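You operate a simulated robot arm through the tools that you are given. There is no shell and no other tool. Be economical: measure what you need, move in short steps, check, and stop when the job is done.

You are at the controls of a simulated two-armed robot. One attempt, no reset.

JOB
Lift the three-core length into the roller straightener with both hands and roll it straight.
Fine: clamp it, gap knob at THICK, roll, then free the clamp. A third needless pass scores the sheath.
Where things are to end (x, y in the base frame): three-core length within 4 cm of [59, 0].
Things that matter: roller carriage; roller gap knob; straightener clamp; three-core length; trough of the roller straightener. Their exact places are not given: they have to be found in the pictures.

Only the result counts: the job must be done as asked and must still hold three seconds after the hand-in. Knocking over, shifting, dropping, spilling or breaking anything else fails it.

ROBOT AND FRAMES
Two 7-joint arms with two-finger parallel grippers on one trunk, on a base that drives. Base frame: it is fixed to the floor where the robot stands at the start and does not move with it; the origin is under the middle of the robot, x ahead of it, y to its left, z up; the surface under the hand at the start is at about z = 86.2. Readings come in cm, degrees, newtons and seconds.
The left shoulder is at the start at [6, 14.3, 92.6], the right one opposite. With the tool pointing down near the work surface each hand reaches from about 30 to 72 cm from the robot's upright axis, wherever it stands, measured 20 degrees to its own side. Places, roughly: roller carriage [70, 30, 90]; roller gap knob [50, -20, 90]; straightener clamp [50, 10, 90]; trough of the roller straightener [60, 0, 90]. Payload 1.57 kg a hand.
Tool frame (each hand has its own): the origin (TCP) lies between the finger pads and is the grasp point; the fingertips stand 3 cm ahead of it; z points along the fingers, y is the line along which they close. Largest opening 11 cm; finger width 2.4, thickness 1.2; the body of the gripper, 4.8 by 11.2 cm, starts 7.8 cm behind the TCP.
Orientation is told as [roll, pitch, yaw] about the base's x, y, z axes, in that order, counted from this pose: with the fingers straight down and closing along the base's y, the tool's x points along the base's -x, its y along +y and its z along -z.

CONTROLS
- The arms move only by the tool send_rows. It takes "left_commands", "right_commands" or both (then of equal length, played together; a hand with none holds still); each is a list of rows, each an object (a shift or turn left out is 0, a gripper value left out holds the last) with "grip": the finger opening in cm, from 0 to 11; "linear": the shift along the tool's x, y, z in units of 150 mm (1.0 is 150 mm), a list of three; "turn": the turn, a rotation vector about the tool's x, y, z in units of 90 degrees (1.0 is 90 degrees), a list of three. In form: [{"grip": grip, "linear": [tx, ty, tz], "turn": [wx, wy, wz]}, ...]. A call has 1 to 8 rows; each row is the pose to reach, as a shift and turn from the pose commanded when the call began, along the tool's axes at that moment. A call with a number of a shift or a turn outside -1 to 1 is refused whole. Rows are played at 5 a second. More than 5 cm and 8.6 degrees between two rows, or a gripper value outside its range, and nothing of the call is played. A pose out of reach is approached as far as the arm can. The call stops where the force on the tool passes 90 N (or 10 N more than at its start, if that is more) or the arm is blocked; 0.2 s more then pass. Each finger travels about 4.5 cm/s and halts on what it meets, pressing with about 34 N; the grip force reading is that of the motor and also rises with nothing between the fingers. The clock runs only during rows and for 0.2 s after the last one: add rows that repeat a pose to give the fingers time. The reply holds the time, the measured pose of the TCP, the force on the tool along the base axes, the opening and the grip force, in the units named above and with some noise, with the torque about the TCP (base axes, N m) and any sound that the robot's microphone picked up.
- Cameras (640 x 400 px; columns grow to the right, rows downward): "scene" is now at [4.63, -0.76, 153.16]; the picture's right is [-0.09, -1.00, 0.00], its down [-0.78, 0.07, -0.62] and it looks along [0.62, -0.06, -0.78] (base axes); focal length 261 px, centre (320, 200). "left" rides on the left gripper at [7, -1.6, -14.1] in its tool frame; the picture's right is [0.23, 0.97, 0.00], its down [-0.85, 0.20, -0.48] and it looks along [-0.47, 0.11, 0.88] (tool axes); focal length 222 px, centre (320, 200). "right" rides on the right gripper at [7, 1.6, -14.1] in its tool frame; the picture's right is [-0.23, 0.97, 0.00], its down [-0.86, -0.20, -0.48] and it looks along [-0.47, -0.11, 0.88] (tool axes); focal length 222 px, centre (320, 200).
- get_image(camera): a new picture of that camera. The clock stands still meanwhile.
- move_column(by): slides the trunk up (or, below 0, down) by that many cm; the arms and the scene camera ride with it, the base frame stays. It gives what a move gives, with no picture.
- steer(legs): drives the robot by 1 to 6 legs, each [ahead, left, turn to the left] in cm, cm and degrees, along the robot's own axes; the way and the turn of a leg run together, so that a leg with both is an arc; at most 150 cm and 180 degrees a leg. The arms and the cameras ride along, it lands a little off, and it stops where it bumps. It gives what a move gives.
- pan_tilt(pan, tilt): turns the head with the scene camera to pan (to the left, within 86 degrees either way) and tilt (down, from -29 to 69), counted from straight ahead of the robot. It gives what a move gives.
- point_at(camera, pixels): for up to 12 pixels [column, row] of the newest picture of that camera ("zoom" is the newest enlarged one), the place [x, y, z] in the base frame of the surface seen there, good to about 0.2 cm. The clock stands still meanwhile.
- zoom(camera, box): a new picture of the part [left, top, right, bottom] of that camera's present view, enlarged. The clock stands still meanwhile.
- close_job(): hands the job in; it is judged then, once.

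Work in short steps. Measure before you move; look again where a grasp or a placing could have gone wrong, and mend it. You have 80 turns and 62 pictures in all, those below and enlarged ones among them. Open the grippers and draw the arms clear of the work before you hand the job in, unless the task says otherwise; then end with one line.

The tools are called after "Request:" by a JSON object that holds its "fn" and its "kwargs". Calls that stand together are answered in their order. send_rows: Moves the arms, as the interface text tells. Its arguments: {"type":"object","properties":{"left_commands":{"type":"array","items":{"type":"object","properties":{"grip":{"type":"number"},"linear":{"type":"array","items":{"type":"number"}},"turn":{"type":"array","items":{"type":"number"}}}}},"right_commands":{"type":"array","items":{"type":"object","properties":{"grip":{"type":"number"},"linear":{"type":"array","items":{"type":"number"}},"turn":{"type":"array","items":{"type":"number"}}}}}},"required":[]} The other tools are called the same way: move_column (by) slides the trunk up or down; steer (legs) drives the base; pan_tilt (pan, tilt) turns the head that bears the scene camera; get_image (camera) takes a picture; point_at (camera, pixels) gives the place of the surface under pixels of a picture; zoom (camera, box) takes an enlarged picture of a part of a camera's view; close_job () hands the job in.

At the start:

```text
t: 0.0
left_ee_pos: [61.56, 17.03, 100.03]
left_tool_rot: [0.0, -0.1, 0.1]
left_wrist_force: [-1.2, -0.2, -0.8]
left_moment: [0.0, -0.02, -0.02]
left_finger_gap: 11.0
left_grasp_force: 0.0
right_ee_pos: [47.2, -25.33, 99.92]
right_tool_rot: [-0.1, 0.0, 0.1]
right_wrist_force: [-0.3, 0.5, 0.3]
right_moment: [-0.02, -0.01, -0.02]
right_finger_gap: 10.99
right_grasp_force: 0.1
trunk travel left (down, up): [-52.5, 6.5]
robot x, y, heading: [0.19, 0.04, 0.3]
head pan, tilt: [-5.1, 51.7]
```

scene: 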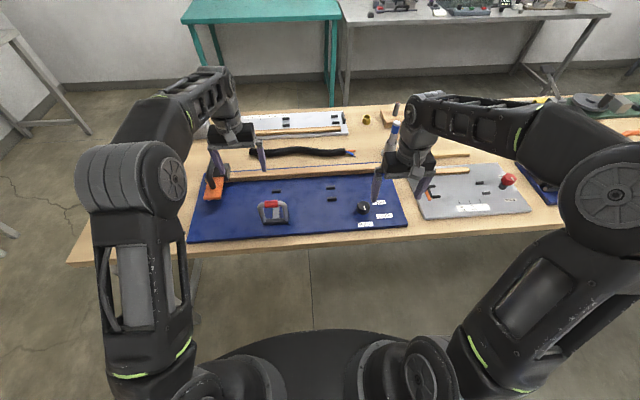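
right: 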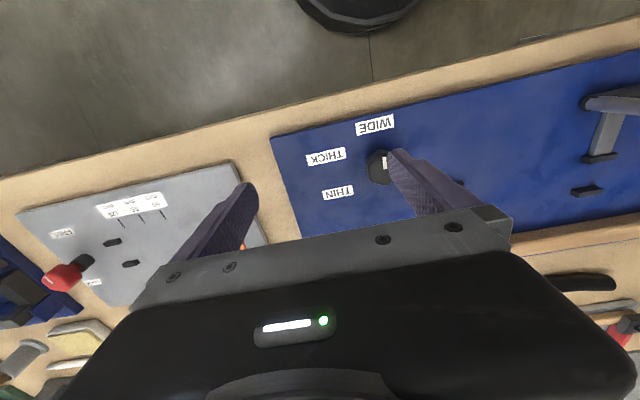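
left: 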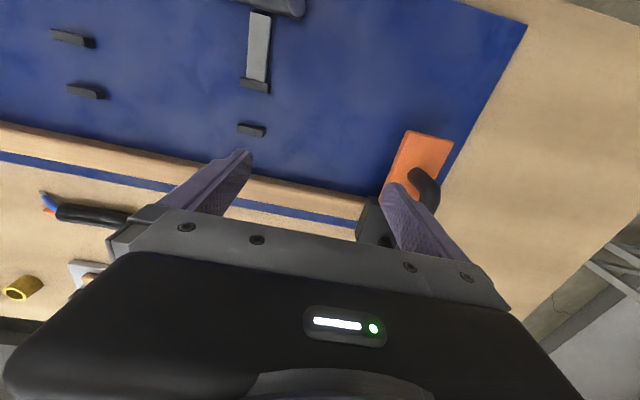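

The scene shows a blue straightener plate around (300,205), a black cable at (300,152), the clamp at (272,210), the knob at (362,207) and the orange carriage at (213,188). I'll zoom in to see the details.

Request:
{"fn": "zoom", "kwargs": {"camera": "scene", "box": [180, 110, 420, 250]}}

```text
2.67 times, centred on (300, 180) of scene
```

zoom: 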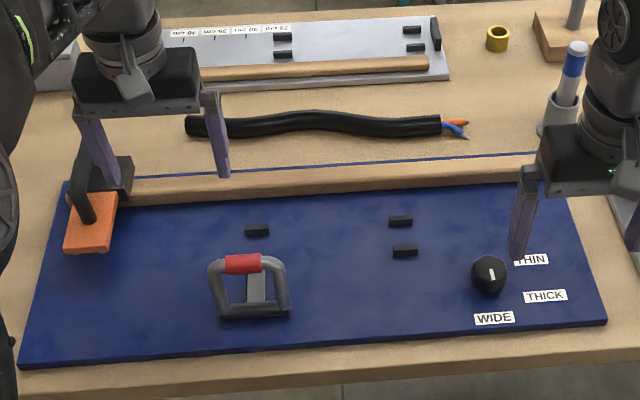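

I measure the features in the enlarged picture: cable, pegs, clamp, knob, labels, carriage and rail.

Request:
{"fn": "point_at", "kwargs": {"camera": "zoom", "pixels": [[190, 125], [260, 122], [340, 120], [438, 124], [257, 229], [400, 219], [404, 250], [243, 263], [490, 274], [90, 235], [330, 230], [330, 180]]}}

Request:
{"fn": "point_at", "kwargs": {"camera": "zoom", "pixels": [[530, 259], [545, 296], [494, 318], [80, 165], [120, 170], [255, 285], [215, 285], [283, 285], [85, 205], [225, 310], [64, 190], [540, 160]]}}

Request:
{"fn": "get_image", "kwargs": {"camera": "left"}}

```text
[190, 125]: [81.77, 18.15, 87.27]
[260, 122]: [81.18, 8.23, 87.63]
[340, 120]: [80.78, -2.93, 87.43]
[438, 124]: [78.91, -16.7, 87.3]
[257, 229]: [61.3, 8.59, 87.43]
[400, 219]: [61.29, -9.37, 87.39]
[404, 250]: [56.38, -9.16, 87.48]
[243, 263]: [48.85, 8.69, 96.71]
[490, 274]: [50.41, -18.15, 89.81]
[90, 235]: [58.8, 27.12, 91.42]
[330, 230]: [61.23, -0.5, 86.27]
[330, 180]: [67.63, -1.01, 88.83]
```

```text
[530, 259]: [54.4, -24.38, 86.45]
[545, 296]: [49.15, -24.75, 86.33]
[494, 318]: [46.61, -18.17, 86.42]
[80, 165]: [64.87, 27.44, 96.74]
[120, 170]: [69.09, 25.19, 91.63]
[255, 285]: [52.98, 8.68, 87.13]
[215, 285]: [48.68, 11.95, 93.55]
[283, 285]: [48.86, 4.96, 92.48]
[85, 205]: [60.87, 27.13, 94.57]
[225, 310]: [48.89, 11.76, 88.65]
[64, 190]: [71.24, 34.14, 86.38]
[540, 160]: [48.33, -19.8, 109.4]
```

```text
57 pictures are left
```

left: 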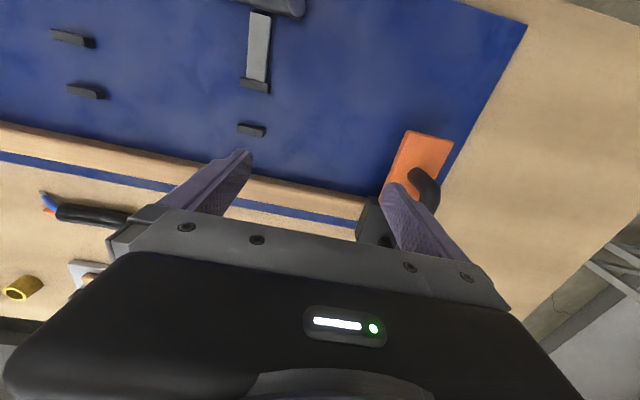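

Cable runs along y from about 18 to -17 at x≈81; pegs put the trough line at x≈59. That is beyond reach, so I measure the table edge, the robot base front and nearby obstacles before driving in.

Request:
{"fn": "get_image", "kwargs": {"camera": "scene"}}

Request:
{"fn": "point_at", "kwargs": {"camera": "scene", "pixels": [[300, 252], [300, 238], [318, 332], [250, 345], [400, 345], [394, 126], [320, 290], [345, 170], [300, 165], [396, 108], [150, 250], [350, 248]]}}

```text
56 pictures are left
```

scene: 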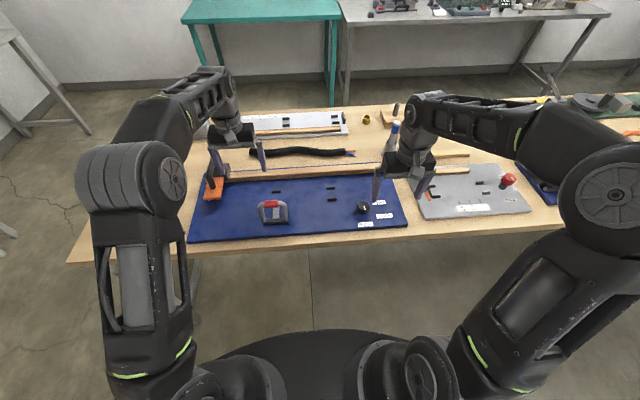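

```text
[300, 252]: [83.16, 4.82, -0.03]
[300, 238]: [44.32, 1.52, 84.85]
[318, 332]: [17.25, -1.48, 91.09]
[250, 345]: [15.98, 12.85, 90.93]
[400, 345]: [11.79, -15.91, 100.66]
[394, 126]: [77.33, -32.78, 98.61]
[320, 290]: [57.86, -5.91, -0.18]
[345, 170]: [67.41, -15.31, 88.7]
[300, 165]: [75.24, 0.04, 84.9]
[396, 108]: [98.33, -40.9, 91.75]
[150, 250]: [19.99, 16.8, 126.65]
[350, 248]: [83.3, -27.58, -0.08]
```

Table top is z≈84.9, front edge about x≈43; torso front 17, so a 14 cm drive fits. I raise both hands and start turning them so the fingers close along x.

Request:
{"fn": "send_rows", "kwargs": {"left_commands": [{"linear": [0, 0, -0.2], "turn": [0, 0, 0.09]}, {"linear": [0, 0, -0.4], "turn": [0, 0, 0.18]}, {"linear": [0, 0, -0.5], "turn": [0, 0, 0.27]}, {"linear": [0, 0, -0.5], "turn": [0, 0, 0.36]}, {"linear": [0, 0, -0.5], "turn": [0, 0, 0.45]}, {"linear": [0, 0, -0.5], "turn": [0, 0, 0.54]}, {"linear": [0, 0, -0.5], "turn": [0, 0, 0.63]}, {"linear": [0, 0, -0.5], "turn": [0, 0, 0.72]}], "right_commands": [{"linear": [0, 0, -0.2], "turn": [0, 0, -0.09]}, {"linear": [0, 0, -0.4], "turn": [0, 0, -0.18]}, {"linear": [0, 0, -0.5], "turn": [0, 0, -0.27]}, {"linear": [0, 0, -0.5], "turn": [0, 0, -0.36]}, {"linear": [0, 0, -0.5], "turn": [0, 0, -0.45]}, {"linear": [0, 0, -0.5], "turn": [0, 0, -0.54]}, {"linear": [0, 0, -0.5], "turn": [0, 0, -0.63]}, {"linear": [0, 0, -0.5], "turn": [0, 0, -0.72]}]}}

```text
t: 1.8
left_ee_pos: [53.39, 18.45, 110.78]
left_tool_rot: [1.1, -2.0, -56.0]
left_wrist_force: [-0.4, -0.5, 0.7]
left_moment: [0.04, -0.03, -0.01]
left_finger_gap: 11.01
left_grasp_force: 0.2
left hand out of reach, approached as far as the arm can: row 2, 3, 4, 5, 6, 7, 8
right_ee_pos: [46.82, -25.22, 107.64]
right_tool_rot: [-0.1, 0.0, 64.9]
right_wrist_force: [-0.2, 1.0, -0.1]
right_moment: [-0.05, -0.08, -0.02]
right_finger_gap: 10.99
right_grasp_force: 0.2
trunk travel left (down, up): [-52.5, 6.5]
robot x, y, heading: [0.34, -0.07, 0.2]
head pan, tilt: [-5.1, 51.7]
```

Left's high pose was slightly beyond reach, but both are clear. I drive forward 16 cm.

Request:
{"fn": "steer", "kwargs": {"legs": [[16, 0, 0]]}}

```text
t: 3.2
left_ee_pos: [70.18, 18.81, 110.47]
left_tool_rot: [1.0, -1.7, -55.6]
left_wrist_force: [0.4, 0.1, -0.3]
left_moment: [-0.01, -0.01, -0.03]
left_finger_gap: 10.99
left_grasp_force: 0.1
right_ee_pos: [63.92, -25.08, 107.45]
right_tool_rot: [0.1, -0.1, 64.9]
right_wrist_force: [-0.4, 0.1, 0.0]
right_moment: [-0.03, 0.04, -0.01]
right_finger_gap: 11.0
right_grasp_force: 0.1
trunk travel left (down, up): [-52.5, 6.5]
robot x, y, heading: [16.37, -0.22, 0.2]
head pan, tilt: [-5.1, 51.7]
```

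I bring both hands to about [74, ±13, 102] and complete the yaw.

Request:
{"fn": "send_rows", "kwargs": {"left_commands": [{"linear": [-0.09, 0, 0.11], "turn": [0, 0, 0.08]}, {"linear": [-0.19, 0, 0.22], "turn": [0, 0, 0.16]}, {"linear": [-0.28, 0, 0.33], "turn": [0, 0, 0.23]}, {"linear": [-0.38, 0, 0.45], "turn": [0, 0, 0.31]}, {"linear": [-0.47, 0, 0.56], "turn": [0, 0, 0.38]}, {"linear": [-0.47, 0, 0.56], "turn": [0, 0, 0.38]}], "right_commands": [{"linear": [-0.19, -0.05, 0.07], "turn": [0, 0, -0.06]}, {"linear": [-0.38, -0.1, 0.14], "turn": [0, 0, -0.12]}, {"linear": [-0.57, -0.16, 0.21], "turn": [0, 0, -0.18]}, {"linear": [-0.76, -0.21, 0.28], "turn": [0, 0, -0.24]}, {"linear": [-0.95, -0.26, 0.36], "turn": [0, 0, -0.28]}, {"linear": [-0.95, -0.26, 0.36], "turn": [0, 0, -0.28]}]}}

Request:
{"fn": "get_image", "kwargs": {"camera": "scene"}}

```text
t: 4.6
left_ee_pos: [74.3, 12.82, 102.35]
left_tool_rot: [1.9, -0.9, -89.9]
left_wrist_force: [0.9, -1.2, 0.8]
left_moment: [-0.02, -0.03, 0.0]
left_finger_gap: 11.02
left_grasp_force: 0.0
right_ee_pos: [73.27, -13.76, 101.95]
right_tool_rot: [0.0, -0.1, 90.1]
right_wrist_force: [0.3, 0.4, -0.5]
right_moment: [-0.01, 0.01, -0.02]
right_finger_gap: 10.97
right_grasp_force: 0.1
trunk travel left (down, up): [-52.5, 6.5]
robot x, y, heading: [16.32, 0.12, -0.1]
head pan, tilt: [-5.1, 51.7]
```

```text
55 pictures are left
```

scene: 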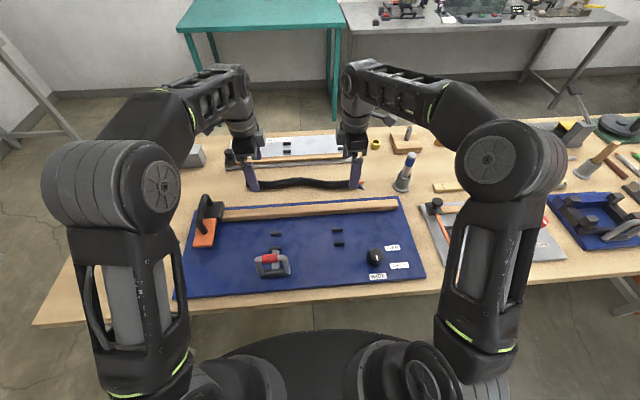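

Both hands are now above and before the cable; I zoom in to see where the cable lies near y=±13 and to get a better look at the straightener.

Request:
{"fn": "zoom", "kwargs": {"camera": "scene", "box": [170, 140, 430, 300]}}

Request:
{"fn": "point_at", "kwargs": {"camera": "zoom", "pixels": [[205, 110], [215, 107], [240, 104], [330, 108], [420, 112], [440, 110], [460, 113], [400, 112], [256, 231], [418, 245], [415, 222], [275, 257]]}}

Request:
{"fn": "get_image", "kwargs": {"camera": "left"}}

Request:
{"fn": "get_image", "kwargs": {"camera": "right"}}

```text
2.46 times, centred on (300, 220) of scene
```

zoom: 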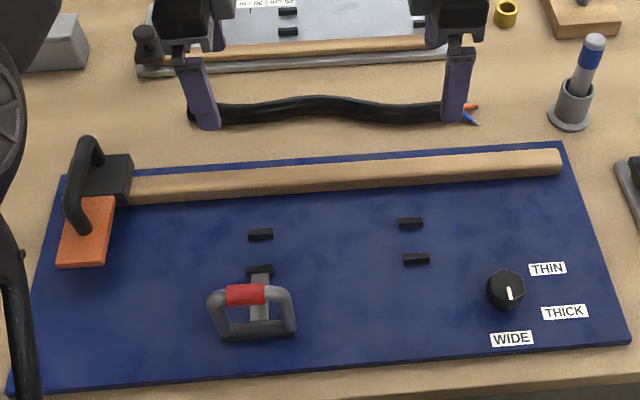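

```text
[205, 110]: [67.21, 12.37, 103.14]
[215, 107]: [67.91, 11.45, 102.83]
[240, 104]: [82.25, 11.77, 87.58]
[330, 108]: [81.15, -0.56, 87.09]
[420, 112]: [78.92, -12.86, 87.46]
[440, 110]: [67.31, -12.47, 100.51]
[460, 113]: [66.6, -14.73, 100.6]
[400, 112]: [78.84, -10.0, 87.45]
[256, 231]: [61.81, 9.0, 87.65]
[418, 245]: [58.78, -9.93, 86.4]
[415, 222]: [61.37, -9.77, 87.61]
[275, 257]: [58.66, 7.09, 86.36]
```

```text
53 pictures are left
```

left: 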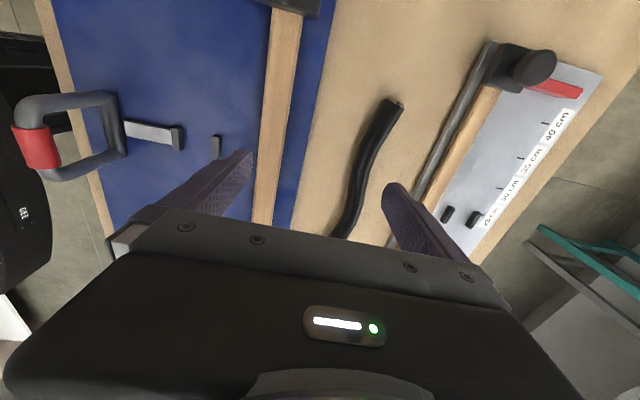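

```text
52 pictures are left
```

right: 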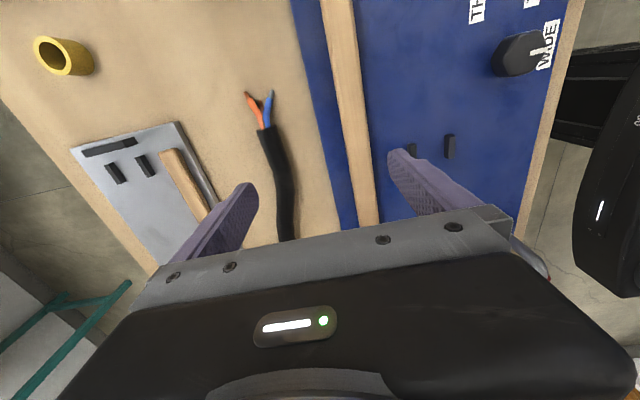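

Cable clear in both hand cameras (left at (370,160), right at (280,180)). I measure its edges and the gauge beside it, so the fingers descend clear.

Request:
{"fn": "point_at", "kwargs": {"camera": "left", "pixels": [[395, 103], [378, 130], [362, 165], [350, 205], [440, 150], [480, 65], [285, 100], [530, 65], [415, 195]]}}

Request:
{"fn": "point_at", "kwargs": {"camera": "right", "pixels": [[265, 132], [272, 155], [280, 180], [286, 215], [205, 170], [195, 190], [345, 100]]}}

```text
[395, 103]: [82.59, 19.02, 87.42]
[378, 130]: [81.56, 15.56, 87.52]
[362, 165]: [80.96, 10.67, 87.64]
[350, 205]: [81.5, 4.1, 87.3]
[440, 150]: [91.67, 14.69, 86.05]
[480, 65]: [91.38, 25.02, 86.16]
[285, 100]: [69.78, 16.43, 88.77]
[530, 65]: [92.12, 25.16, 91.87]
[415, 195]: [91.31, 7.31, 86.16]
```

```text
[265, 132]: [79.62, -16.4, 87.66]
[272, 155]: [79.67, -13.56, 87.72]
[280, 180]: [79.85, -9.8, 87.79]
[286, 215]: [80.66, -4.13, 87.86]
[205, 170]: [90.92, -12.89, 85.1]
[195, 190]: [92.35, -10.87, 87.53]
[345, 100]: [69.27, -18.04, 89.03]
```

Gauge edge is x≈91, cable at y=14 is x≈81.7 and at y=-12 x≈79.3. I move over it and descend to about z=90, openings 7 cm.

Request:
{"fn": "send_rows", "kwargs": {"left_commands": [{"grip": 7, "linear": [0.04, 0.25, 0.1], "turn": [0.005, -0.01, 0]}, {"grip": 7, "linear": [0.08, 0.493, 0.2], "turn": [0.01, -0.021, 0]}, {"grip": 7, "linear": [0.08, 0.493, 0.4], "turn": [0.01, -0.021, 0]}, {"grip": 7, "linear": [0.08, 0.493, 0.6], "turn": [0.01, -0.021, 0]}, {"grip": 7, "linear": [0.08, 0.493, 0.75], "turn": [0.01, -0.021, 0]}, {"grip": 7, "linear": [0.08, 0.493, 0.82], "turn": [0.01, -0.021, 0]}, {"grip": 7, "linear": [0.08, 0.493, 0.82], "turn": [0.01, -0.021, 0]}], "right_commands": [{"grip": 7, "linear": [-0.06, -0.2, 0.1]}, {"grip": 7, "linear": [-0.117, -0.402, 0.2]}, {"grip": 7, "linear": [-0.117, -0.402, 0.4]}, {"grip": 7, "linear": [-0.117, -0.402, 0.6]}, {"grip": 7, "linear": [-0.117, -0.402, 0.73]}, {"grip": 7, "linear": [-0.117, -0.402, 0.79]}, {"grip": 7, "linear": [-0.117, -0.402, 0.79]}]}}

Request:
{"fn": "zoom", "kwargs": {"camera": "scene", "box": [190, 120, 430, 270]}}

```text
t: 6.2
left_ee_pos: [82.0, 13.81, 90.19]
left_tool_rot: [1.1, -2.8, -90.1]
left_wrist_force: [1.3, 0.1, 0.1]
left_moment: [0.03, -0.01, -0.01]
left_finger_gap: 7.01
left_grasp_force: 0.0
right_ee_pos: [79.25, -11.86, 90.14]
right_tool_rot: [0.0, -0.1, 90.1]
right_wrist_force: [-0.6, -0.3, -0.2]
right_moment: [0.0, 0.01, 0.0]
right_finger_gap: 7.0
right_grasp_force: 0.1
trunk travel left (down, up): [-52.5, 6.5]
robot x, y, heading: [16.41, -0.4, 0.2]
head pan, tilt: [-5.1, 51.7]
```

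```text
2.67 times, centred on (310, 195) of scene
```

zoom: 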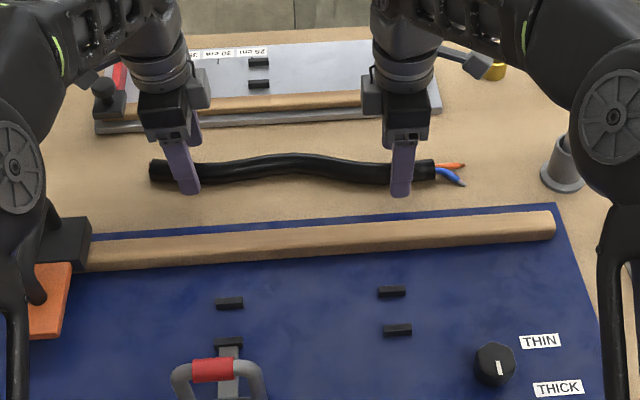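

Both pairs straddle the cable. I descend the last 1.8 cm, fix the left tilt, then close.

Request:
{"fn": "send_rows", "kwargs": {"left_commands": [{"grip": 7, "linear": [0, 0, 0.06], "turn": [0.006, 0.015, 0]}, {"grip": 7, "linear": [0, 0, 0.12], "turn": [0.012, 0.031, 0]}, {"grip": 4, "linear": [0, 0, 0.12], "turn": [0.012, 0.031, 0]}, {"grip": 2, "linear": [0, 0, 0.12], "turn": [0.012, 0.031, 0]}, {"grip": 1.5, "linear": [0, 0, 0.12], "turn": [0.012, 0.031, 0]}, {"grip": 1.5, "linear": [0, 0, 0.12], "turn": [0.012, 0.031, 0]}, {"grip": 1.5, "linear": [0, 0, 0.12], "turn": [0.012, 0.031, 0]}], "right_commands": [{"grip": 7, "linear": [0, 0, 0.06]}, {"grip": 7, "linear": [0, 0, 0.116]}, {"grip": 4, "linear": [0, 0, 0.116]}, {"grip": 2, "linear": [0, 0, 0.116]}, {"grip": 1.5, "linear": [0, 0, 0.116]}, {"grip": 1.5, "linear": [0, 0, 0.116]}, {"grip": 1.5, "linear": [0, 0, 0.116]}]}}

```text
t: 7.8
left_ee_pos: [82.03, 13.66, 88.38]
left_tool_rot: [-0.1, 0.0, -90.0]
left_wrist_force: [-3.0, -0.2, 2.7]
left_moment: [0.13, -0.06, -0.61]
left_finger_gap: 3.03
left_grasp_force: 33.9
right_ee_pos: [79.27, -11.87, 88.53]
right_tool_rot: [0.0, 0.0, 90.2]
right_wrist_force: [4.4, 0.0, 0.7]
right_moment: [-0.19, -0.01, -0.58]
right_finger_gap: 2.99
right_grasp_force: 33.8
trunk travel left (down, up): [-52.5, 6.5]
robot x, y, heading: [16.41, 0.32, -0.2]
head pan, tilt: [-5.1, 51.7]
```

Both hold the cable (gap 3.0, 34 N). I lift together by 7 cm.

Request:
{"fn": "send_rows", "kwargs": {"left_commands": [{"linear": [0, 0, -0.12]}, {"linear": [0, 0, -0.24]}, {"linear": [0, 0, -0.36]}, {"linear": [0, 0, -0.47]}, {"linear": [0, 0, -0.47]}], "right_commands": [{"linear": [0, 0, -0.12]}, {"linear": [0, 0, -0.24]}, {"linear": [0, 0, -0.36]}, {"linear": [0, 0, -0.47]}, {"linear": [0, 0, -0.47]}]}}

```text
t: 9.0
left_ee_pos: [82.12, 13.75, 95.29]
left_tool_rot: [-0.2, 0.0, -89.9]
left_wrist_force: [-5.9, 4.7, -0.6]
left_moment: [0.3, 0.07, -0.87]
left_finger_gap: 3.02
left_grasp_force: 34.1
right_ee_pos: [79.35, -11.93, 95.59]
right_tool_rot: [0.0, -0.1, 90.1]
right_wrist_force: [7.0, -4.6, -2.8]
right_moment: [-0.57, -0.04, -0.91]
right_finger_gap: 3.03
right_grasp_force: 33.9
trunk travel left (down, up): [-52.5, 6.5]
robot x, y, heading: [16.46, 0.07, -0.1]
head pan, tilt: [-5.1, 51.7]
```

Lift holds. Now I carry it back over the rail in two steps (first 14.5/12.5 cm in -x, slightly to -y).

Request:
{"fn": "send_rows", "kwargs": {"left_commands": [{"linear": [-0.012, -0.19, 0]}, {"linear": [-0.024, -0.39, 0]}, {"linear": [-0.036, -0.58, 0]}, {"linear": [-0.048, -0.77, 0]}, {"linear": [-0.06, -0.967, 0]}, {"linear": [-0.06, -0.967, 0]}], "right_commands": [{"linear": [0.012, 0.166, 0]}, {"linear": [0.024, 0.333, 0]}, {"linear": [0.036, 0.5, 0]}, {"linear": [0.048, 0.667, 0]}, {"linear": [0.06, 0.833, 0]}, {"linear": [0.06, 0.833, 0]}]}}

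```text
t: 10.4
left_ee_pos: [67.83, 12.64, 95.55]
left_tool_rot: [-0.2, 0.0, -90.0]
left_wrist_force: [-4.0, -0.3, -3.7]
left_moment: [0.21, -0.05, -0.62]
left_finger_gap: 2.83
left_grasp_force: 34.2
right_ee_pos: [66.75, -12.8, 95.57]
right_tool_rot: [0.0, -0.1, 90.2]
right_wrist_force: [5.5, 0.1, 0.4]
right_moment: [0.19, 0.0, -0.62]
right_finger_gap: 2.82
right_grasp_force: 33.8
trunk travel left (down, up): [-52.5, 6.5]
robot x, y, heading: [16.29, 0.23, -0.0]
head pan, tilt: [-5.1, 51.7]
```

Next I move both to x≈58.9, still high, then look.

Request:
{"fn": "send_rows", "kwargs": {"left_commands": [{"linear": [0, -0.2, 0]}, {"linear": [0, -0.4, 0]}, {"linear": [0, -0.593, 0]}, {"linear": [0, -0.593, 0]}], "right_commands": [{"linear": [0, 0.18, 0]}, {"linear": [0, 0.36, 0]}, {"linear": [0, 0.523, 0]}, {"linear": [0, 0.523, 0]}]}}

Request:
{"fn": "zoom", "kwargs": {"camera": "scene", "box": [190, 170, 430, 320]}}

Request:
{"fn": "get_image", "kwargs": {"camera": "left"}}

Request:
{"fn": "get_image", "kwargs": {"camera": "right"}}

```text
t: 11.4
left_ee_pos: [59.09, 12.69, 95.66]
left_tool_rot: [0.0, -0.2, -90.1]
left_wrist_force: [-4.0, -22.0, 2.8]
left_moment: [-1.05, 0.09, -0.31]
left_finger_gap: 2.76
left_grasp_force: 34.0
right_ee_pos: [58.9, -12.87, 95.62]
right_tool_rot: [0.0, 0.0, 90.1]
right_wrist_force: [3.5, 21.9, -6.2]
right_moment: [0.04, -0.05, -0.54]
right_finger_gap: 2.76
right_grasp_force: 34.4
trunk travel left (down, up): [-52.5, 6.5]
robot x, y, heading: [16.43, 0.08, -0.0]
head pan, tilt: [-5.1, 51.7]
```

```text
2.67 times, centred on (310, 245) of scene
```

zoom: 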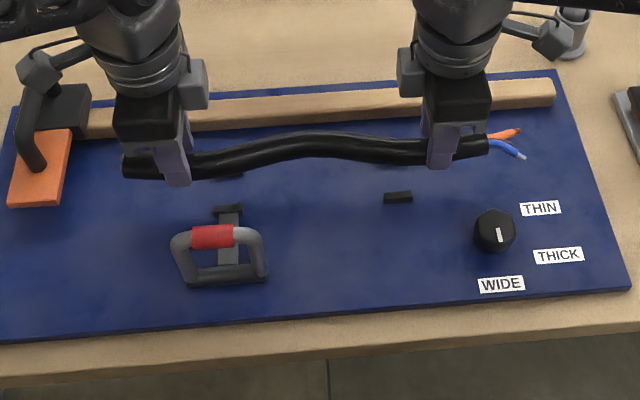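

```text
49 pictures are left
```

left: 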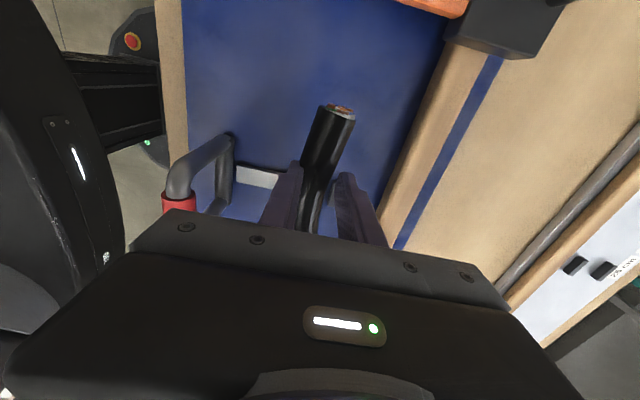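

```text
48 pictures are left
```

right: 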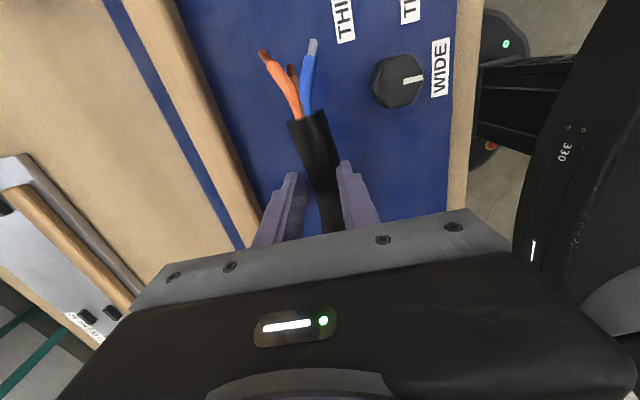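

There's ~22 N tension along y; I'll relieve it while lowering. First I check where the cable lies over the peg positions.

Request:
{"fn": "point_at", "kwargs": {"camera": "zoom", "pixels": [[215, 162], [250, 153], [320, 143], [385, 148], [410, 150], [130, 165], [480, 145], [228, 208], [398, 195], [398, 202], [228, 235]]}}

```text
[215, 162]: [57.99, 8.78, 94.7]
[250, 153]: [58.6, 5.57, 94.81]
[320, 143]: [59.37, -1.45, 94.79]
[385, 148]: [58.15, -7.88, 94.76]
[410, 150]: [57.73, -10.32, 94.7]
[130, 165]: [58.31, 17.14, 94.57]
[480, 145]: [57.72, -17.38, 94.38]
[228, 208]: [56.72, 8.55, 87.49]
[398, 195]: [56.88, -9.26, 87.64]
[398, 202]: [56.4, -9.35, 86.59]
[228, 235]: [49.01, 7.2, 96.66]
```

Cable centre at the pegs is ~58.6–58.7 while the slot centre is ~59.1, so I shift +0.3 cm and lower to the plate.

Request:
{"fn": "send_rows", "kwargs": {"left_commands": [{"linear": [-0.007, 0.017, 0.09]}, {"linear": [-0.007, 0.017, 0.18]}, {"linear": [-0.007, 0.017, 0.26]}, {"linear": [-0.007, 0.017, 0.32]}, {"linear": [-0.007, 0.017, 0.36]}, {"linear": [-0.007, 0.017, 0.38]}, {"linear": [-0.007, 0.017, 0.38]}], "right_commands": [{"linear": [-0.007, -0.023, 0.09]}, {"linear": [-0.007, -0.023, 0.18]}, {"linear": [-0.007, -0.023, 0.26]}, {"linear": [-0.007, -0.023, 0.32]}, {"linear": [-0.007, -0.023, 0.36]}, {"linear": [-0.007, -0.023, 0.38]}, {"linear": [-0.007, -0.023, 0.38]}]}}

Request:
{"fn": "zoom", "kwargs": {"camera": "scene", "box": [190, 170, 430, 320]}}

```text
t: 13.0
left_ee_pos: [58.99, 12.82, 89.91]
left_tool_rot: [0.0, -0.1, -90.0]
left_wrist_force: [3.9, -2.7, 3.0]
left_moment: [-0.78, -0.15, 0.54]
left_finger_gap: 2.76
left_grasp_force: 33.7
right_ee_pos: [59.27, -12.99, 89.93]
right_tool_rot: [0.0, 0.1, 90.1]
right_wrist_force: [-4.0, 2.6, 4.8]
right_moment: [-0.76, 0.1, 0.54]
right_finger_gap: 2.76
right_grasp_force: 33.6
trunk travel left (down, up): [-52.5, 6.5]
robot x, y, heading: [15.98, -0.13, 0.1]
head pan, tilt: [-5.1, 51.7]
```

```text
2.67 times, centred on (310, 245) of scene
```

zoom: 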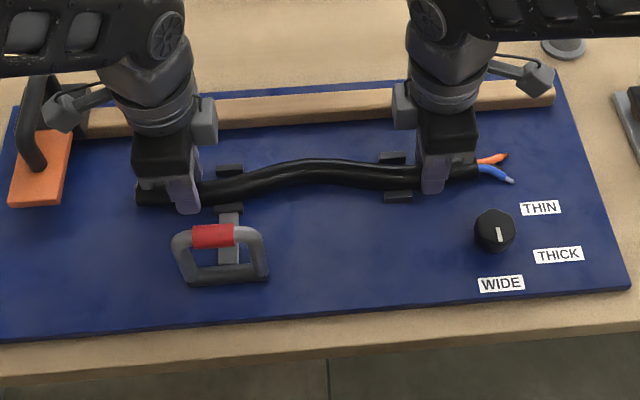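

Cable sits between both peg pairs. I release gently and raise both hands straight up.

Request:
{"fn": "send_rows", "kwargs": {"left_commands": [{"grip": 4}, {"grip": 5.5}, {"grip": 5.5}, {"linear": [0, 0, -0.15]}, {"linear": [0, 0, -0.35]}, {"linear": [0, 0, -0.6]}, {"linear": [0, 0, -0.8]}, {"linear": [0, 0, -0.8]}], "right_commands": [{"grip": 4}, {"grip": 5.5}, {"grip": 5.5}, {"linear": [0, 0, -0.15]}, {"linear": [0, 0, -0.35]}, {"linear": [0, 0, -0.6]}, {"linear": [0, 0, -0.8]}, {"linear": [0, 0, -0.8]}]}}

Request:
{"fn": "zoom", "kwargs": {"camera": "scene", "box": [190, 170, 430, 320]}}

Request:
{"fn": "get_image", "kwargs": {"camera": "left"}}

```text
t: 14.8
left_ee_pos: [58.93, 12.79, 101.91]
left_tool_rot: [-0.2, 0.0, -89.9]
left_wrist_force: [-0.3, -0.7, 0.1]
left_moment: [0.03, -0.02, 0.0]
left_finger_gap: 5.49
left_grasp_force: 0.1
right_ee_pos: [59.37, -12.86, 101.94]
right_tool_rot: [0.0, 0.0, 90.1]
right_wrist_force: [0.5, 0.3, 0.4]
right_moment: [0.0, 0.02, -0.04]
right_finger_gap: 5.51
right_grasp_force: 0.0
trunk travel left (down, up): [-52.5, 6.5]
robot x, y, heading: [16.13, 0.19, -0.1]
head pan, tilt: [-5.1, 51.7]
```

```text
2.67 times, centred on (310, 245) of scene
```

zoom: 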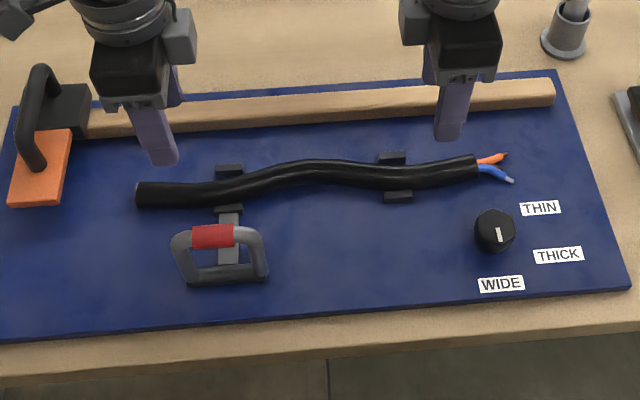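

```text
45 pictures are left
```

left: 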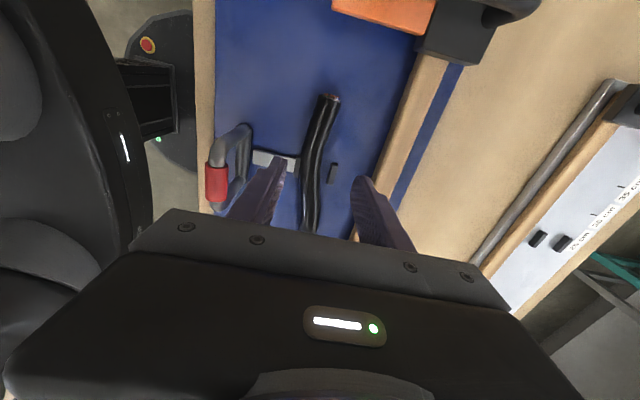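

The cable is in the trough. I look closely at the clamp mechanism at (225,250) of the zoom, and the carriage.

Request:
{"fn": "zoom", "kwargs": {"camera": "scene", "box": [240, 220, 310, 290]}}

Request:
{"fn": "zoom", "kwargs": {"camera": "left", "box": [190, 90, 370, 230]}}

Request:
{"fn": "zoom", "kwargs": {"camera": "scene", "box": [185, 180, 285, 260]}}

Request:
{"fn": "point_at", "kwargs": {"camera": "zoom", "pixels": [[70, 100], [50, 220], [140, 100], [160, 180], [155, 240], [50, 300], [110, 160], [120, 80]]}}

```text
5.71 times, centred on (275, 255) of scene
```

zoom: 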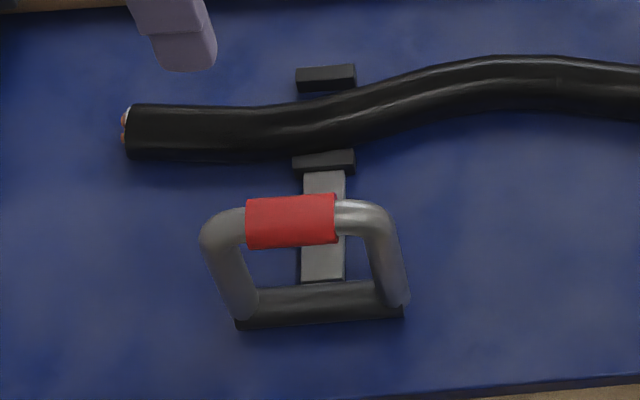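

```text
2.86 times, centred on (280, 160) of left
```

zoom: 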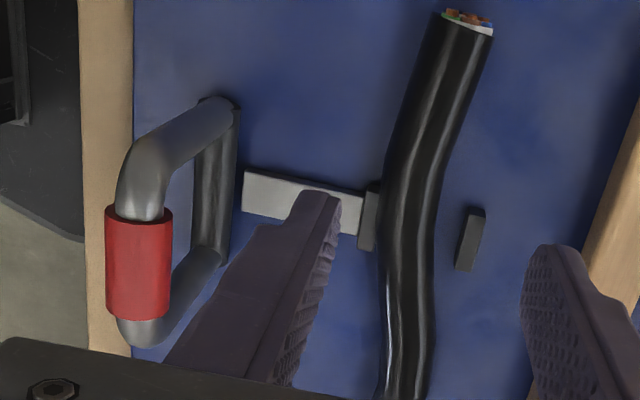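

```text
5.00 times, centred on (235, 220) of scene
```

zoom: 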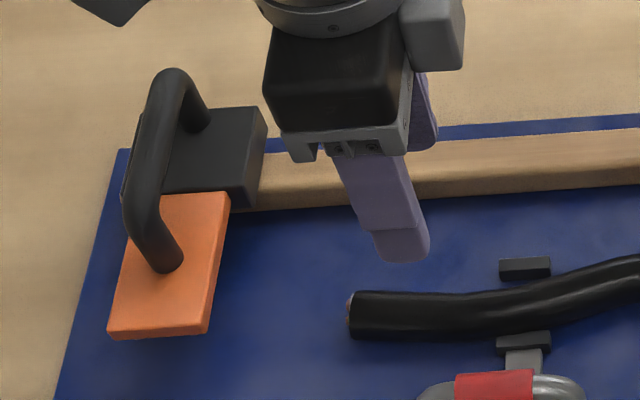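

```text
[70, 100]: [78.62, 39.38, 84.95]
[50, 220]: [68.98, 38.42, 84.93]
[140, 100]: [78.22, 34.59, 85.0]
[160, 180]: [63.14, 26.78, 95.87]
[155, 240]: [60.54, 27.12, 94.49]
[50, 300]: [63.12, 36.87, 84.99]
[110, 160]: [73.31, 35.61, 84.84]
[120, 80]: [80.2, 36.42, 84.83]
```

The clamp is a loop handle hinged at its foot bar (x≈48.7, z≈88), red grip at [48.9, 8.7, 96.5]. I bring the left hand over it, fingers closing along x, and look at the knob closely as well.

Request:
{"fn": "send_rows", "kwargs": {"left_commands": [{"grip": 6, "linear": [-0.05, -0.15, -0.1]}, {"grip": 6, "linear": [-0.15, -0.4, -0.1]}, {"grip": 6, "linear": [-0.273, -0.667, -0.1]}, {"grip": 6, "linear": [-0.273, -0.667, -0.1]}]}}

Request:
{"fn": "zoom", "kwargs": {"camera": "scene", "box": [340, 225, 430, 285]}}

Request:
{"fn": "point_at", "kwargs": {"camera": "zoom", "pixels": [[255, 170], [265, 195], [260, 145], [380, 130], [440, 240], [300, 310]]}}

Request:
{"fn": "zoom", "kwargs": {"camera": "scene", "box": [220, 200, 340, 290]}}

```text
t: 15.8
left_ee_pos: [49.25, 8.62, 103.18]
left_tool_rot: [-0.1, 0.0, -89.9]
left_wrist_force: [0.0, -0.7, 0.1]
left_moment: [-0.01, -0.01, 0.01]
left_finger_gap: 6.02
left_grasp_force: 0.0
right_ee_pos: [59.43, -12.92, 101.99]
right_tool_rot: [0.1, 0.0, 90.1]
right_wrist_force: [0.4, 0.0, -0.2]
right_moment: [0.01, 0.01, 0.04]
right_finger_gap: 5.51
right_grasp_force: 0.0
trunk travel left (down, up): [-52.5, 6.5]
robot x, y, heading: [16.42, -0.21, -0.0]
head pan, tilt: [-5.1, 51.7]
```

```text
6.67 times, centred on (385, 255) of scene
```

zoom: 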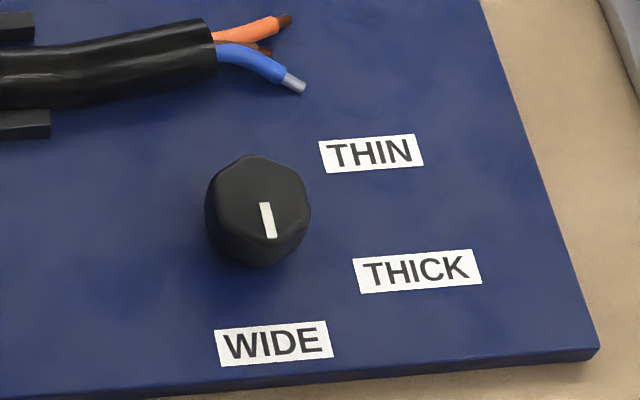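

```text
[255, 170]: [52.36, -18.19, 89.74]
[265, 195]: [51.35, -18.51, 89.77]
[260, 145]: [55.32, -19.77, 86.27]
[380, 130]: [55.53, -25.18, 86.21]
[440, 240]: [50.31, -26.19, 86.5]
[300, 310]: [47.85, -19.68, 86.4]
```

```text
4.44 times, centred on (280, 245) of scene
```

zoom: 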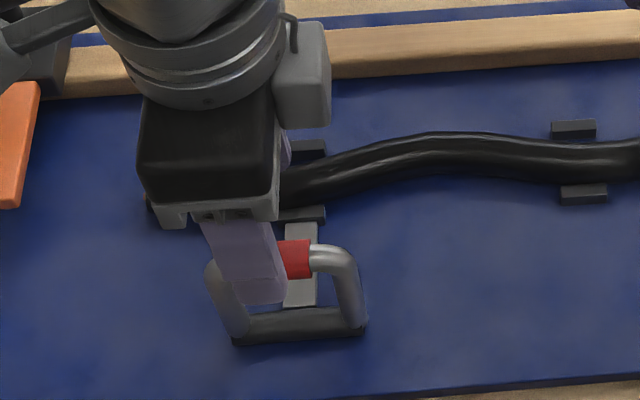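

Knob presently points at WIDE. Left hand is right over the red grip; descend to z≈97 and close on it.

Request:
{"fn": "send_rows", "kwargs": {"left_commands": [{"grip": 6, "linear": [0, -0.02, 0.2]}, {"grip": 6, "linear": [0, -0.02, 0.41]}, {"grip": 4, "linear": [0, -0.02, 0.41]}, {"grip": 2, "linear": [0, -0.02, 0.41]}, {"grip": 1, "linear": [0, -0.02, 0.41]}, {"grip": 1, "linear": [0, -0.02, 0.41]}]}}

```text
t: 17.2
left_ee_pos: [48.88, 8.75, 97.25]
left_tool_rot: [-0.1, 0.1, -90.0]
left_wrist_force: [0.8, 0.1, -2.1]
left_moment: [-0.03, -0.08, -0.06]
left_finger_gap: 2.07
left_grasp_force: 26.2
right_ee_pos: [59.46, -13.01, 101.8]
right_tool_rot: [0.0, 0.0, 90.1]
right_wrist_force: [-0.3, 0.7, -0.2]
right_moment: [-0.01, 0.01, 0.03]
right_finger_gap: 5.53
right_grasp_force: 0.1
trunk travel left (down, up): [-52.5, 6.5]
robot x, y, heading: [16.24, 0.1, 0.3]
head pan, tilt: [-5.1, 51.7]
```

Gripped (2.07 cm). I probe gently 0.8 cm toward -x to see whether the lever swings that way.

Request:
{"fn": "send_rows", "kwargs": {"left_commands": [{"linear": [0, -0.025, 0]}, {"linear": [0, -0.053, 0]}, {"linear": [0, -0.053, 0]}]}}

```text
t: 18.0
left_ee_pos: [48.16, 8.72, 97.2]
left_tool_rot: [-0.1, 0.0, -89.8]
left_wrist_force: [3.8, 1.3, 0.0]
left_moment: [0.05, -0.33, -0.03]
left_finger_gap: 2.03
left_grasp_force: 34.3
right_ee_pos: [59.41, -12.92, 101.95]
right_tool_rot: [0.0, 0.0, 90.1]
right_wrist_force: [-0.2, -0.5, -0.6]
right_moment: [0.04, -0.03, -0.01]
right_finger_gap: 5.49
right_grasp_force: 0.1
trunk travel left (down, up): [-52.5, 6.5]
robot x, y, heading: [16.48, 0.04, 0.0]
head pan, tilt: [-5.1, 51.7]
```

It gave by 0.7 cm at only 4 N. I probe the other way for comparison: back and 0.8 cm toward +x.

Request:
{"fn": "send_rows", "kwargs": {"left_commands": [{"linear": [0, 0.027, 0]}, {"linear": [0, 0.053, 0]}, {"linear": [0, 0.08, 0]}, {"linear": [0, 0.107, 0]}, {"linear": [0, 0.107, 0]}]}}

Request:
{"fn": "zoom", "kwargs": {"camera": "scene", "box": [220, 200, 340, 290]}}

```text
t: 19.2
left_ee_pos: [49.39, 8.52, 97.26]
left_tool_rot: [0.0, 0.0, -89.9]
left_wrist_force: [-5.4, 4.3, 2.2]
left_moment: [0.28, 0.12, -0.01]
left_finger_gap: 2.03
left_grasp_force: 34.2
right_ee_pos: [59.3, -12.87, 102.02]
right_tool_rot: [0.0, 0.1, 90.1]
right_wrist_force: [-0.6, -0.6, 0.8]
right_moment: [-0.01, -0.01, 0.0]
right_finger_gap: 5.53
right_grasp_force: 0.0
trunk travel left (down, up): [-52.5, 6.5]
robot x, y, heading: [16.25, 0.34, 0.0]
head pan, tilt: [-5.1, 51.7]
```

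```text
4.44 times, centred on (280, 245) of scene
```

zoom: 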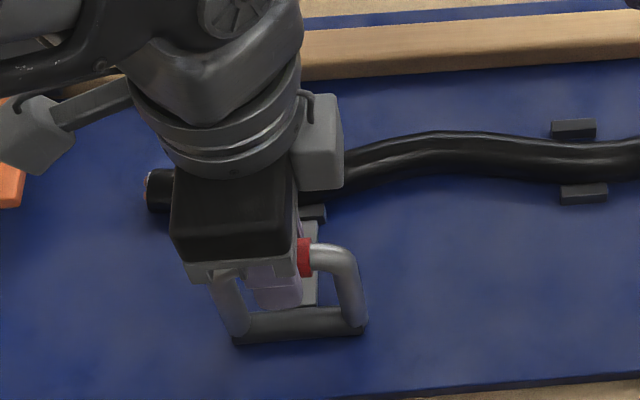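

Movement toward +x was stiffer (-5.4 N, 0.3 cm lag). I push 1 cm further along +x to see whether it's a stop.

Request:
{"fn": "send_rows", "kwargs": {"left_commands": [{"linear": [0, 0.025, 0.004]}, {"linear": [0, 0.05, 0.01]}, {"linear": [0, 0.067, 0.015]}, {"linear": [0, 0.067, 0.015]}]}}

```text
t: 20.2
left_ee_pos: [49.47, 8.64, 97.14]
left_tool_rot: [-0.7, 0.3, -90.0]
left_wrist_force: [-51.9, 1.1, 29.3]
left_moment: [0.01, 0.89, -0.18]
left_finger_gap: 2.06
left_grasp_force: 34.3
right_ee_pos: [58.66, -12.99, 102.15]
right_tool_rot: [-0.3, 0.1, 90.0]
right_wrist_force: [-1.1, -1.0, -0.4]
right_moment: [0.0, 0.03, -0.04]
right_finger_gap: 5.51
right_grasp_force: 0.0
trunk travel left (down, up): [-52.5, 6.5]
robot x, y, heading: [15.95, 0.03, -0.1]
head pan, tilt: [-5.1, 51.7]
```

A hard stop toward +x (52 N), so it swings toward -x, towards the robot. That will be too close for my arm, so I release, rise, and back the base 10 cm.

Request:
{"fn": "send_rows", "kwargs": {"left_commands": [{"linear": [0, -0.06, -0.01]}, {"grip": 4, "linear": [0, -0.08, 0]}, {"grip": 6, "linear": [0, -0.08, 0]}, {"grip": 6, "linear": [0, -0.08, -0.2]}, {"grip": 6, "linear": [0, -0.08, -0.4]}, {"grip": 6, "linear": [0, -0.08, -0.4]}]}}

Request:
{"fn": "steer", "kwargs": {"legs": [[-10, 0, 0]]}}

Request:
{"fn": "zoom", "kwargs": {"camera": "scene", "box": [180, 140, 420, 290]}}

```text
t: 21.6
left_ee_pos: [49.38, 8.56, 102.91]
left_tool_rot: [-0.1, 0.0, -89.9]
left_wrist_force: [-0.2, 0.9, -0.7]
left_moment: [0.02, 0.01, 0.02]
left_finger_gap: 6.0
left_grasp_force: 0.1
right_ee_pos: [59.32, -12.96, 101.9]
right_tool_rot: [0.0, 0.0, 90.2]
right_wrist_force: [0.2, -0.4, -0.1]
right_moment: [0.01, 0.06, 0.05]
right_finger_gap: 5.5
right_grasp_force: 0.1
trunk travel left (down, up): [-52.5, 6.5]
robot x, y, heading: [16.48, 0.2, 0.1]
head pan, tilt: [-5.1, 51.7]
```

```text
t: 22.8
left_ee_pos: [39.24, 8.59, 103.07]
left_tool_rot: [0.0, 0.0, -90.0]
left_wrist_force: [-1.5, 0.4, -0.5]
left_moment: [0.02, -0.04, 0.0]
left_finger_gap: 5.98
left_grasp_force: 0.0
right_ee_pos: [49.19, -13.0, 102.0]
right_tool_rot: [-0.1, 0.0, 90.2]
right_wrist_force: [-0.9, -0.4, -0.1]
right_moment: [-0.02, -0.04, -0.03]
right_finger_gap: 5.52
right_grasp_force: 0.0
trunk travel left (down, up): [-52.5, 6.5]
robot x, y, heading: [6.52, -0.47, 0.1]
head pan, tilt: [-5.1, 51.7]
```

```text
2.67 times, centred on (300, 215) of scene
```

zoom: 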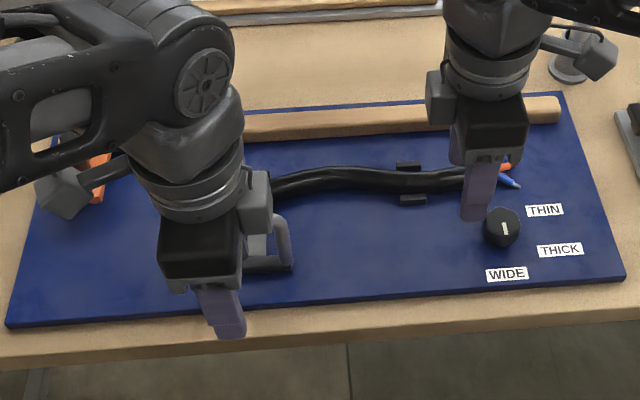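

Base at 6.5. I bring the left hand back over the grip (+9.5 cm), descend and close.

Request:
{"fn": "send_rows", "kwargs": {"left_commands": [{"grip": 6, "linear": [0.005, 0.3, 0]}, {"grip": 6, "linear": [0.005, 0.633, 0]}, {"grip": 6, "linear": [0.005, 0.633, 0.2]}, {"grip": 6, "linear": [0.005, 0.633, 0.39]}, {"grip": 4, "linear": [0.005, 0.633, 0.39]}, {"grip": 2, "linear": [0.005, 0.633, 0.39]}, {"grip": 1, "linear": [0.005, 0.633, 0.39]}, {"grip": 1, "linear": [0.005, 0.633, 0.39]}]}}

```text
t: 24.6
left_ee_pos: [48.88, 8.64, 96.94]
left_tool_rot: [-0.1, 0.0, -89.8]
left_wrist_force: [0.2, 0.1, -2.4]
left_moment: [-0.06, -0.13, -0.06]
left_finger_gap: 2.11
left_grasp_force: 26.0
right_ee_pos: [49.39, -12.78, 101.97]
right_tool_rot: [0.0, -0.1, 90.1]
right_wrist_force: [-1.1, -0.2, -0.7]
right_moment: [-0.02, 0.0, -0.01]
right_finger_gap: 5.49
right_grasp_force: 0.1
trunk travel left (down, up): [-52.5, 6.5]
robot x, y, heading: [6.34, 0.09, 0.2]
head pan, tilt: [-5.1, 51.7]
```

Gripped. I swing it along an arc (radius ~8.5 cm) toward -x to about 40°.

Request:
{"fn": "send_rows", "kwargs": {"left_commands": [{"linear": [0, -0.05, 0.002]}, {"linear": [0, -0.098, 0.009]}, {"linear": [0, -0.147, 0.02]}, {"linear": [0, -0.194, 0.034]}, {"linear": [0, -0.24, 0.053]}, {"linear": [0, -0.283, 0.076]}, {"linear": [0, -0.325, 0.103]}, {"linear": [0, -0.364, 0.133]}]}}

Request:
{"fn": "zoom", "kwargs": {"camera": "scene", "box": [200, 190, 340, 290]}}

```text
t: 26.4
left_ee_pos: [43.45, 8.59, 95.12]
left_tool_rot: [-0.1, 0.0, -89.9]
left_wrist_force: [3.8, -0.7, -0.1]
left_moment: [0.13, -0.32, -0.12]
left_finger_gap: 2.07
left_grasp_force: 33.9
right_ee_pos: [49.34, -12.91, 101.97]
right_tool_rot: [0.0, 0.0, 90.1]
right_wrist_force: [-0.5, -0.7, 0.8]
right_moment: [-0.03, -0.01, -0.01]
right_finger_gap: 5.52
right_grasp_force: 0.1
trunk travel left (down, up): [-52.5, 6.5]
robot x, y, heading: [6.1, 0.1, 0.2]
head pan, tilt: [-5.1, 51.7]
```

```text
4.00 times, centred on (270, 240) of scene
```

zoom: 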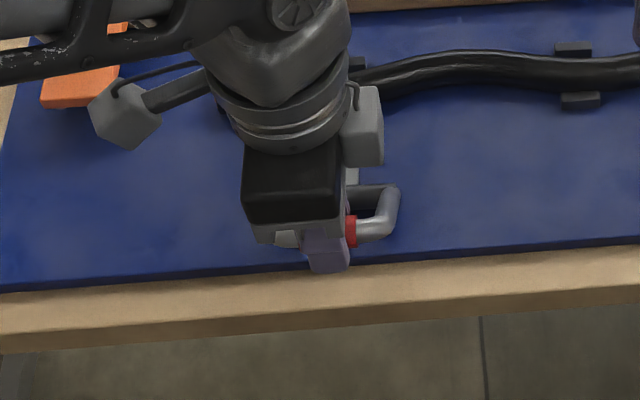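

Lever swings freely. Continue to about 78°, watching for a stop or click.

Request:
{"fn": "send_rows", "kwargs": {"left_commands": [{"linear": [0, -0.036, 0.034]}, {"linear": [0, -0.07, 0.07]}, {"linear": [0, -0.1, 0.108]}, {"linear": [0, -0.127, 0.15]}, {"linear": [0, -0.149, 0.194]}, {"linear": [0, -0.168, 0.24]}, {"linear": [0, -0.182, 0.285]}, {"linear": [0, -0.19, 0.316]}]}}

Request:
{"fn": "zoom", "kwargs": {"camera": "scene", "box": [200, 190, 340, 290]}}

```text
t: 28.2
left_ee_pos: [40.93, 8.57, 90.4]
left_tool_rot: [0.1, -0.2, -89.8]
left_wrist_force: [22.7, -0.9, 8.3]
left_moment: [0.06, -0.16, -0.07]
left_finger_gap: 3.03
left_grasp_force: 11.0
right_ee_pos: [49.46, -12.9, 101.94]
right_tool_rot: [0.1, 0.0, 90.2]
right_wrist_force: [-0.7, -0.5, 0.5]
right_moment: [0.02, -0.04, 0.01]
right_finger_gap: 5.5
right_grasp_force: 0.0
trunk travel left (down, up): [-52.5, 6.5]
robot x, y, heading: [6.81, -0.03, 0.3]
head pan, tilt: [-5.1, 51.7]
```

```text
4.00 times, centred on (270, 240) of scene
```

zoom: 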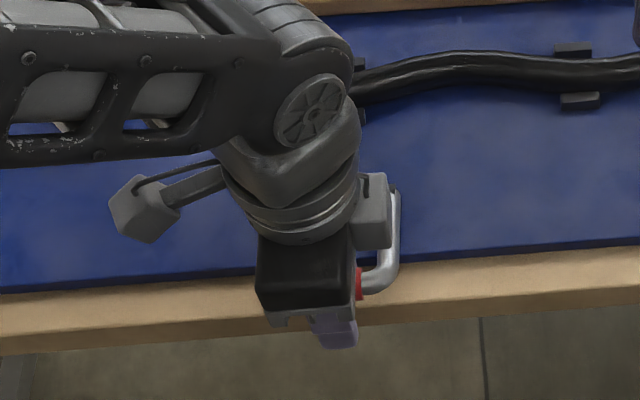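

The lever is nearly flat; the fingers were pried to 3 cm with 23 N on x. I open and rise to look at where the lever stays.

Request:
{"fn": "send_rows", "kwargs": {"left_commands": [{"grip": 5, "linear": [0, 0, 0]}, {"grip": 6.5, "linear": [0, 0, 0]}, {"grip": 6.5, "linear": [0, 0, 0]}, {"grip": 6.5, "linear": [0, 0, -0.2]}, {"grip": 6.5, "linear": [0, 0, -0.5]}, {"grip": 6.5, "linear": [0.3, 0, -0.7]}, {"grip": 6.5, "linear": [0.5, 0.1, -0.7]}, {"grip": 6.5, "linear": [0.5, 0.1, -0.7]}]}}

Request:
{"fn": "zoom", "kwargs": {"camera": "scene", "box": [200, 190, 340, 290]}}

```text
refused: row 6 steps farther than a row can; nothing moved
```

```text
4.00 times, centred on (270, 240) of scene
```

zoom: 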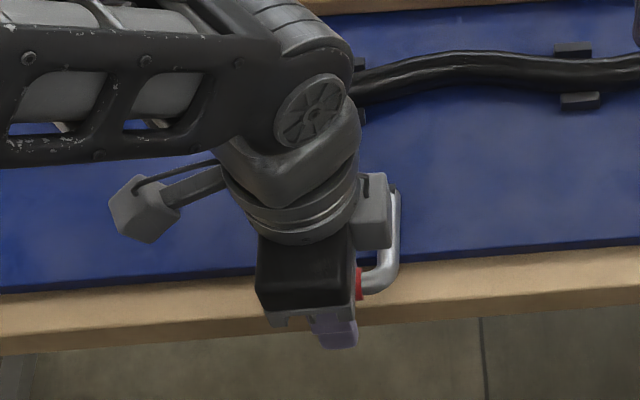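

A row was too long; I split it up.

Request:
{"fn": "send_rows", "kwargs": {"left_commands": [{"grip": 5}, {"grip": 6.5}, {"grip": 6.5}, {"linear": [0, 0, -0.2]}, {"linear": [0, 0, -0.5]}, {"linear": [0.2, 0, -0.7]}, {"linear": [0.45, 0.1, -0.7]}, {"linear": [0.65, 0.15, -0.7]}]}}

Request:
{"fn": "zoom", "kwargs": {"camera": "scene", "box": [200, 190, 340, 290]}}

```text
t: 30.0
left_ee_pos: [43.03, 18.63, 100.97]
left_tool_rot: [-0.2, 0.0, -89.9]
left_wrist_force: [-0.1, 0.3, -0.1]
left_moment: [-0.03, -0.02, -0.02]
left_finger_gap: 6.51
left_grasp_force: 0.1
right_ee_pos: [49.36, -12.84, 101.8]
right_tool_rot: [0.1, 0.1, 90.3]
right_wrist_force: [0.4, 1.2, 0.7]
right_moment: [-0.02, -0.01, 0.01]
right_finger_gap: 5.49
right_grasp_force: 0.0
trunk travel left (down, up): [-52.5, 6.5]
robot x, y, heading: [6.51, 0.07, 0.1]
head pan, tilt: [-5.1, 51.7]
```

```text
4.00 times, centred on (270, 240) of scene
```

zoom: 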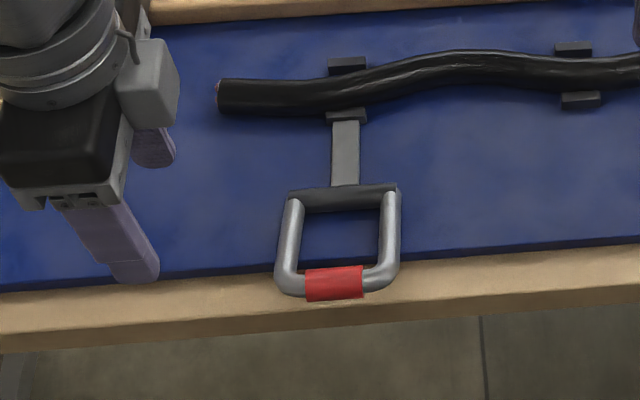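

The lever lies toward the table front. I measure its angle.

Request:
{"fn": "point_at", "kwargs": {"camera": "zoom", "pixels": [[333, 283], [333, 275], [292, 220], [388, 220], [340, 195], [345, 155], [346, 115], [346, 65]]}}

```text
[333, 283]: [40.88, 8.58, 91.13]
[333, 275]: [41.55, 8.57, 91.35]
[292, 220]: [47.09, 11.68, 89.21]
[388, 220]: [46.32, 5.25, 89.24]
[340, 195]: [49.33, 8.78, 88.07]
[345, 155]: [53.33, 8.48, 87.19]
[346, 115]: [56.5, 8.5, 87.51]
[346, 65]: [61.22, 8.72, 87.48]
```

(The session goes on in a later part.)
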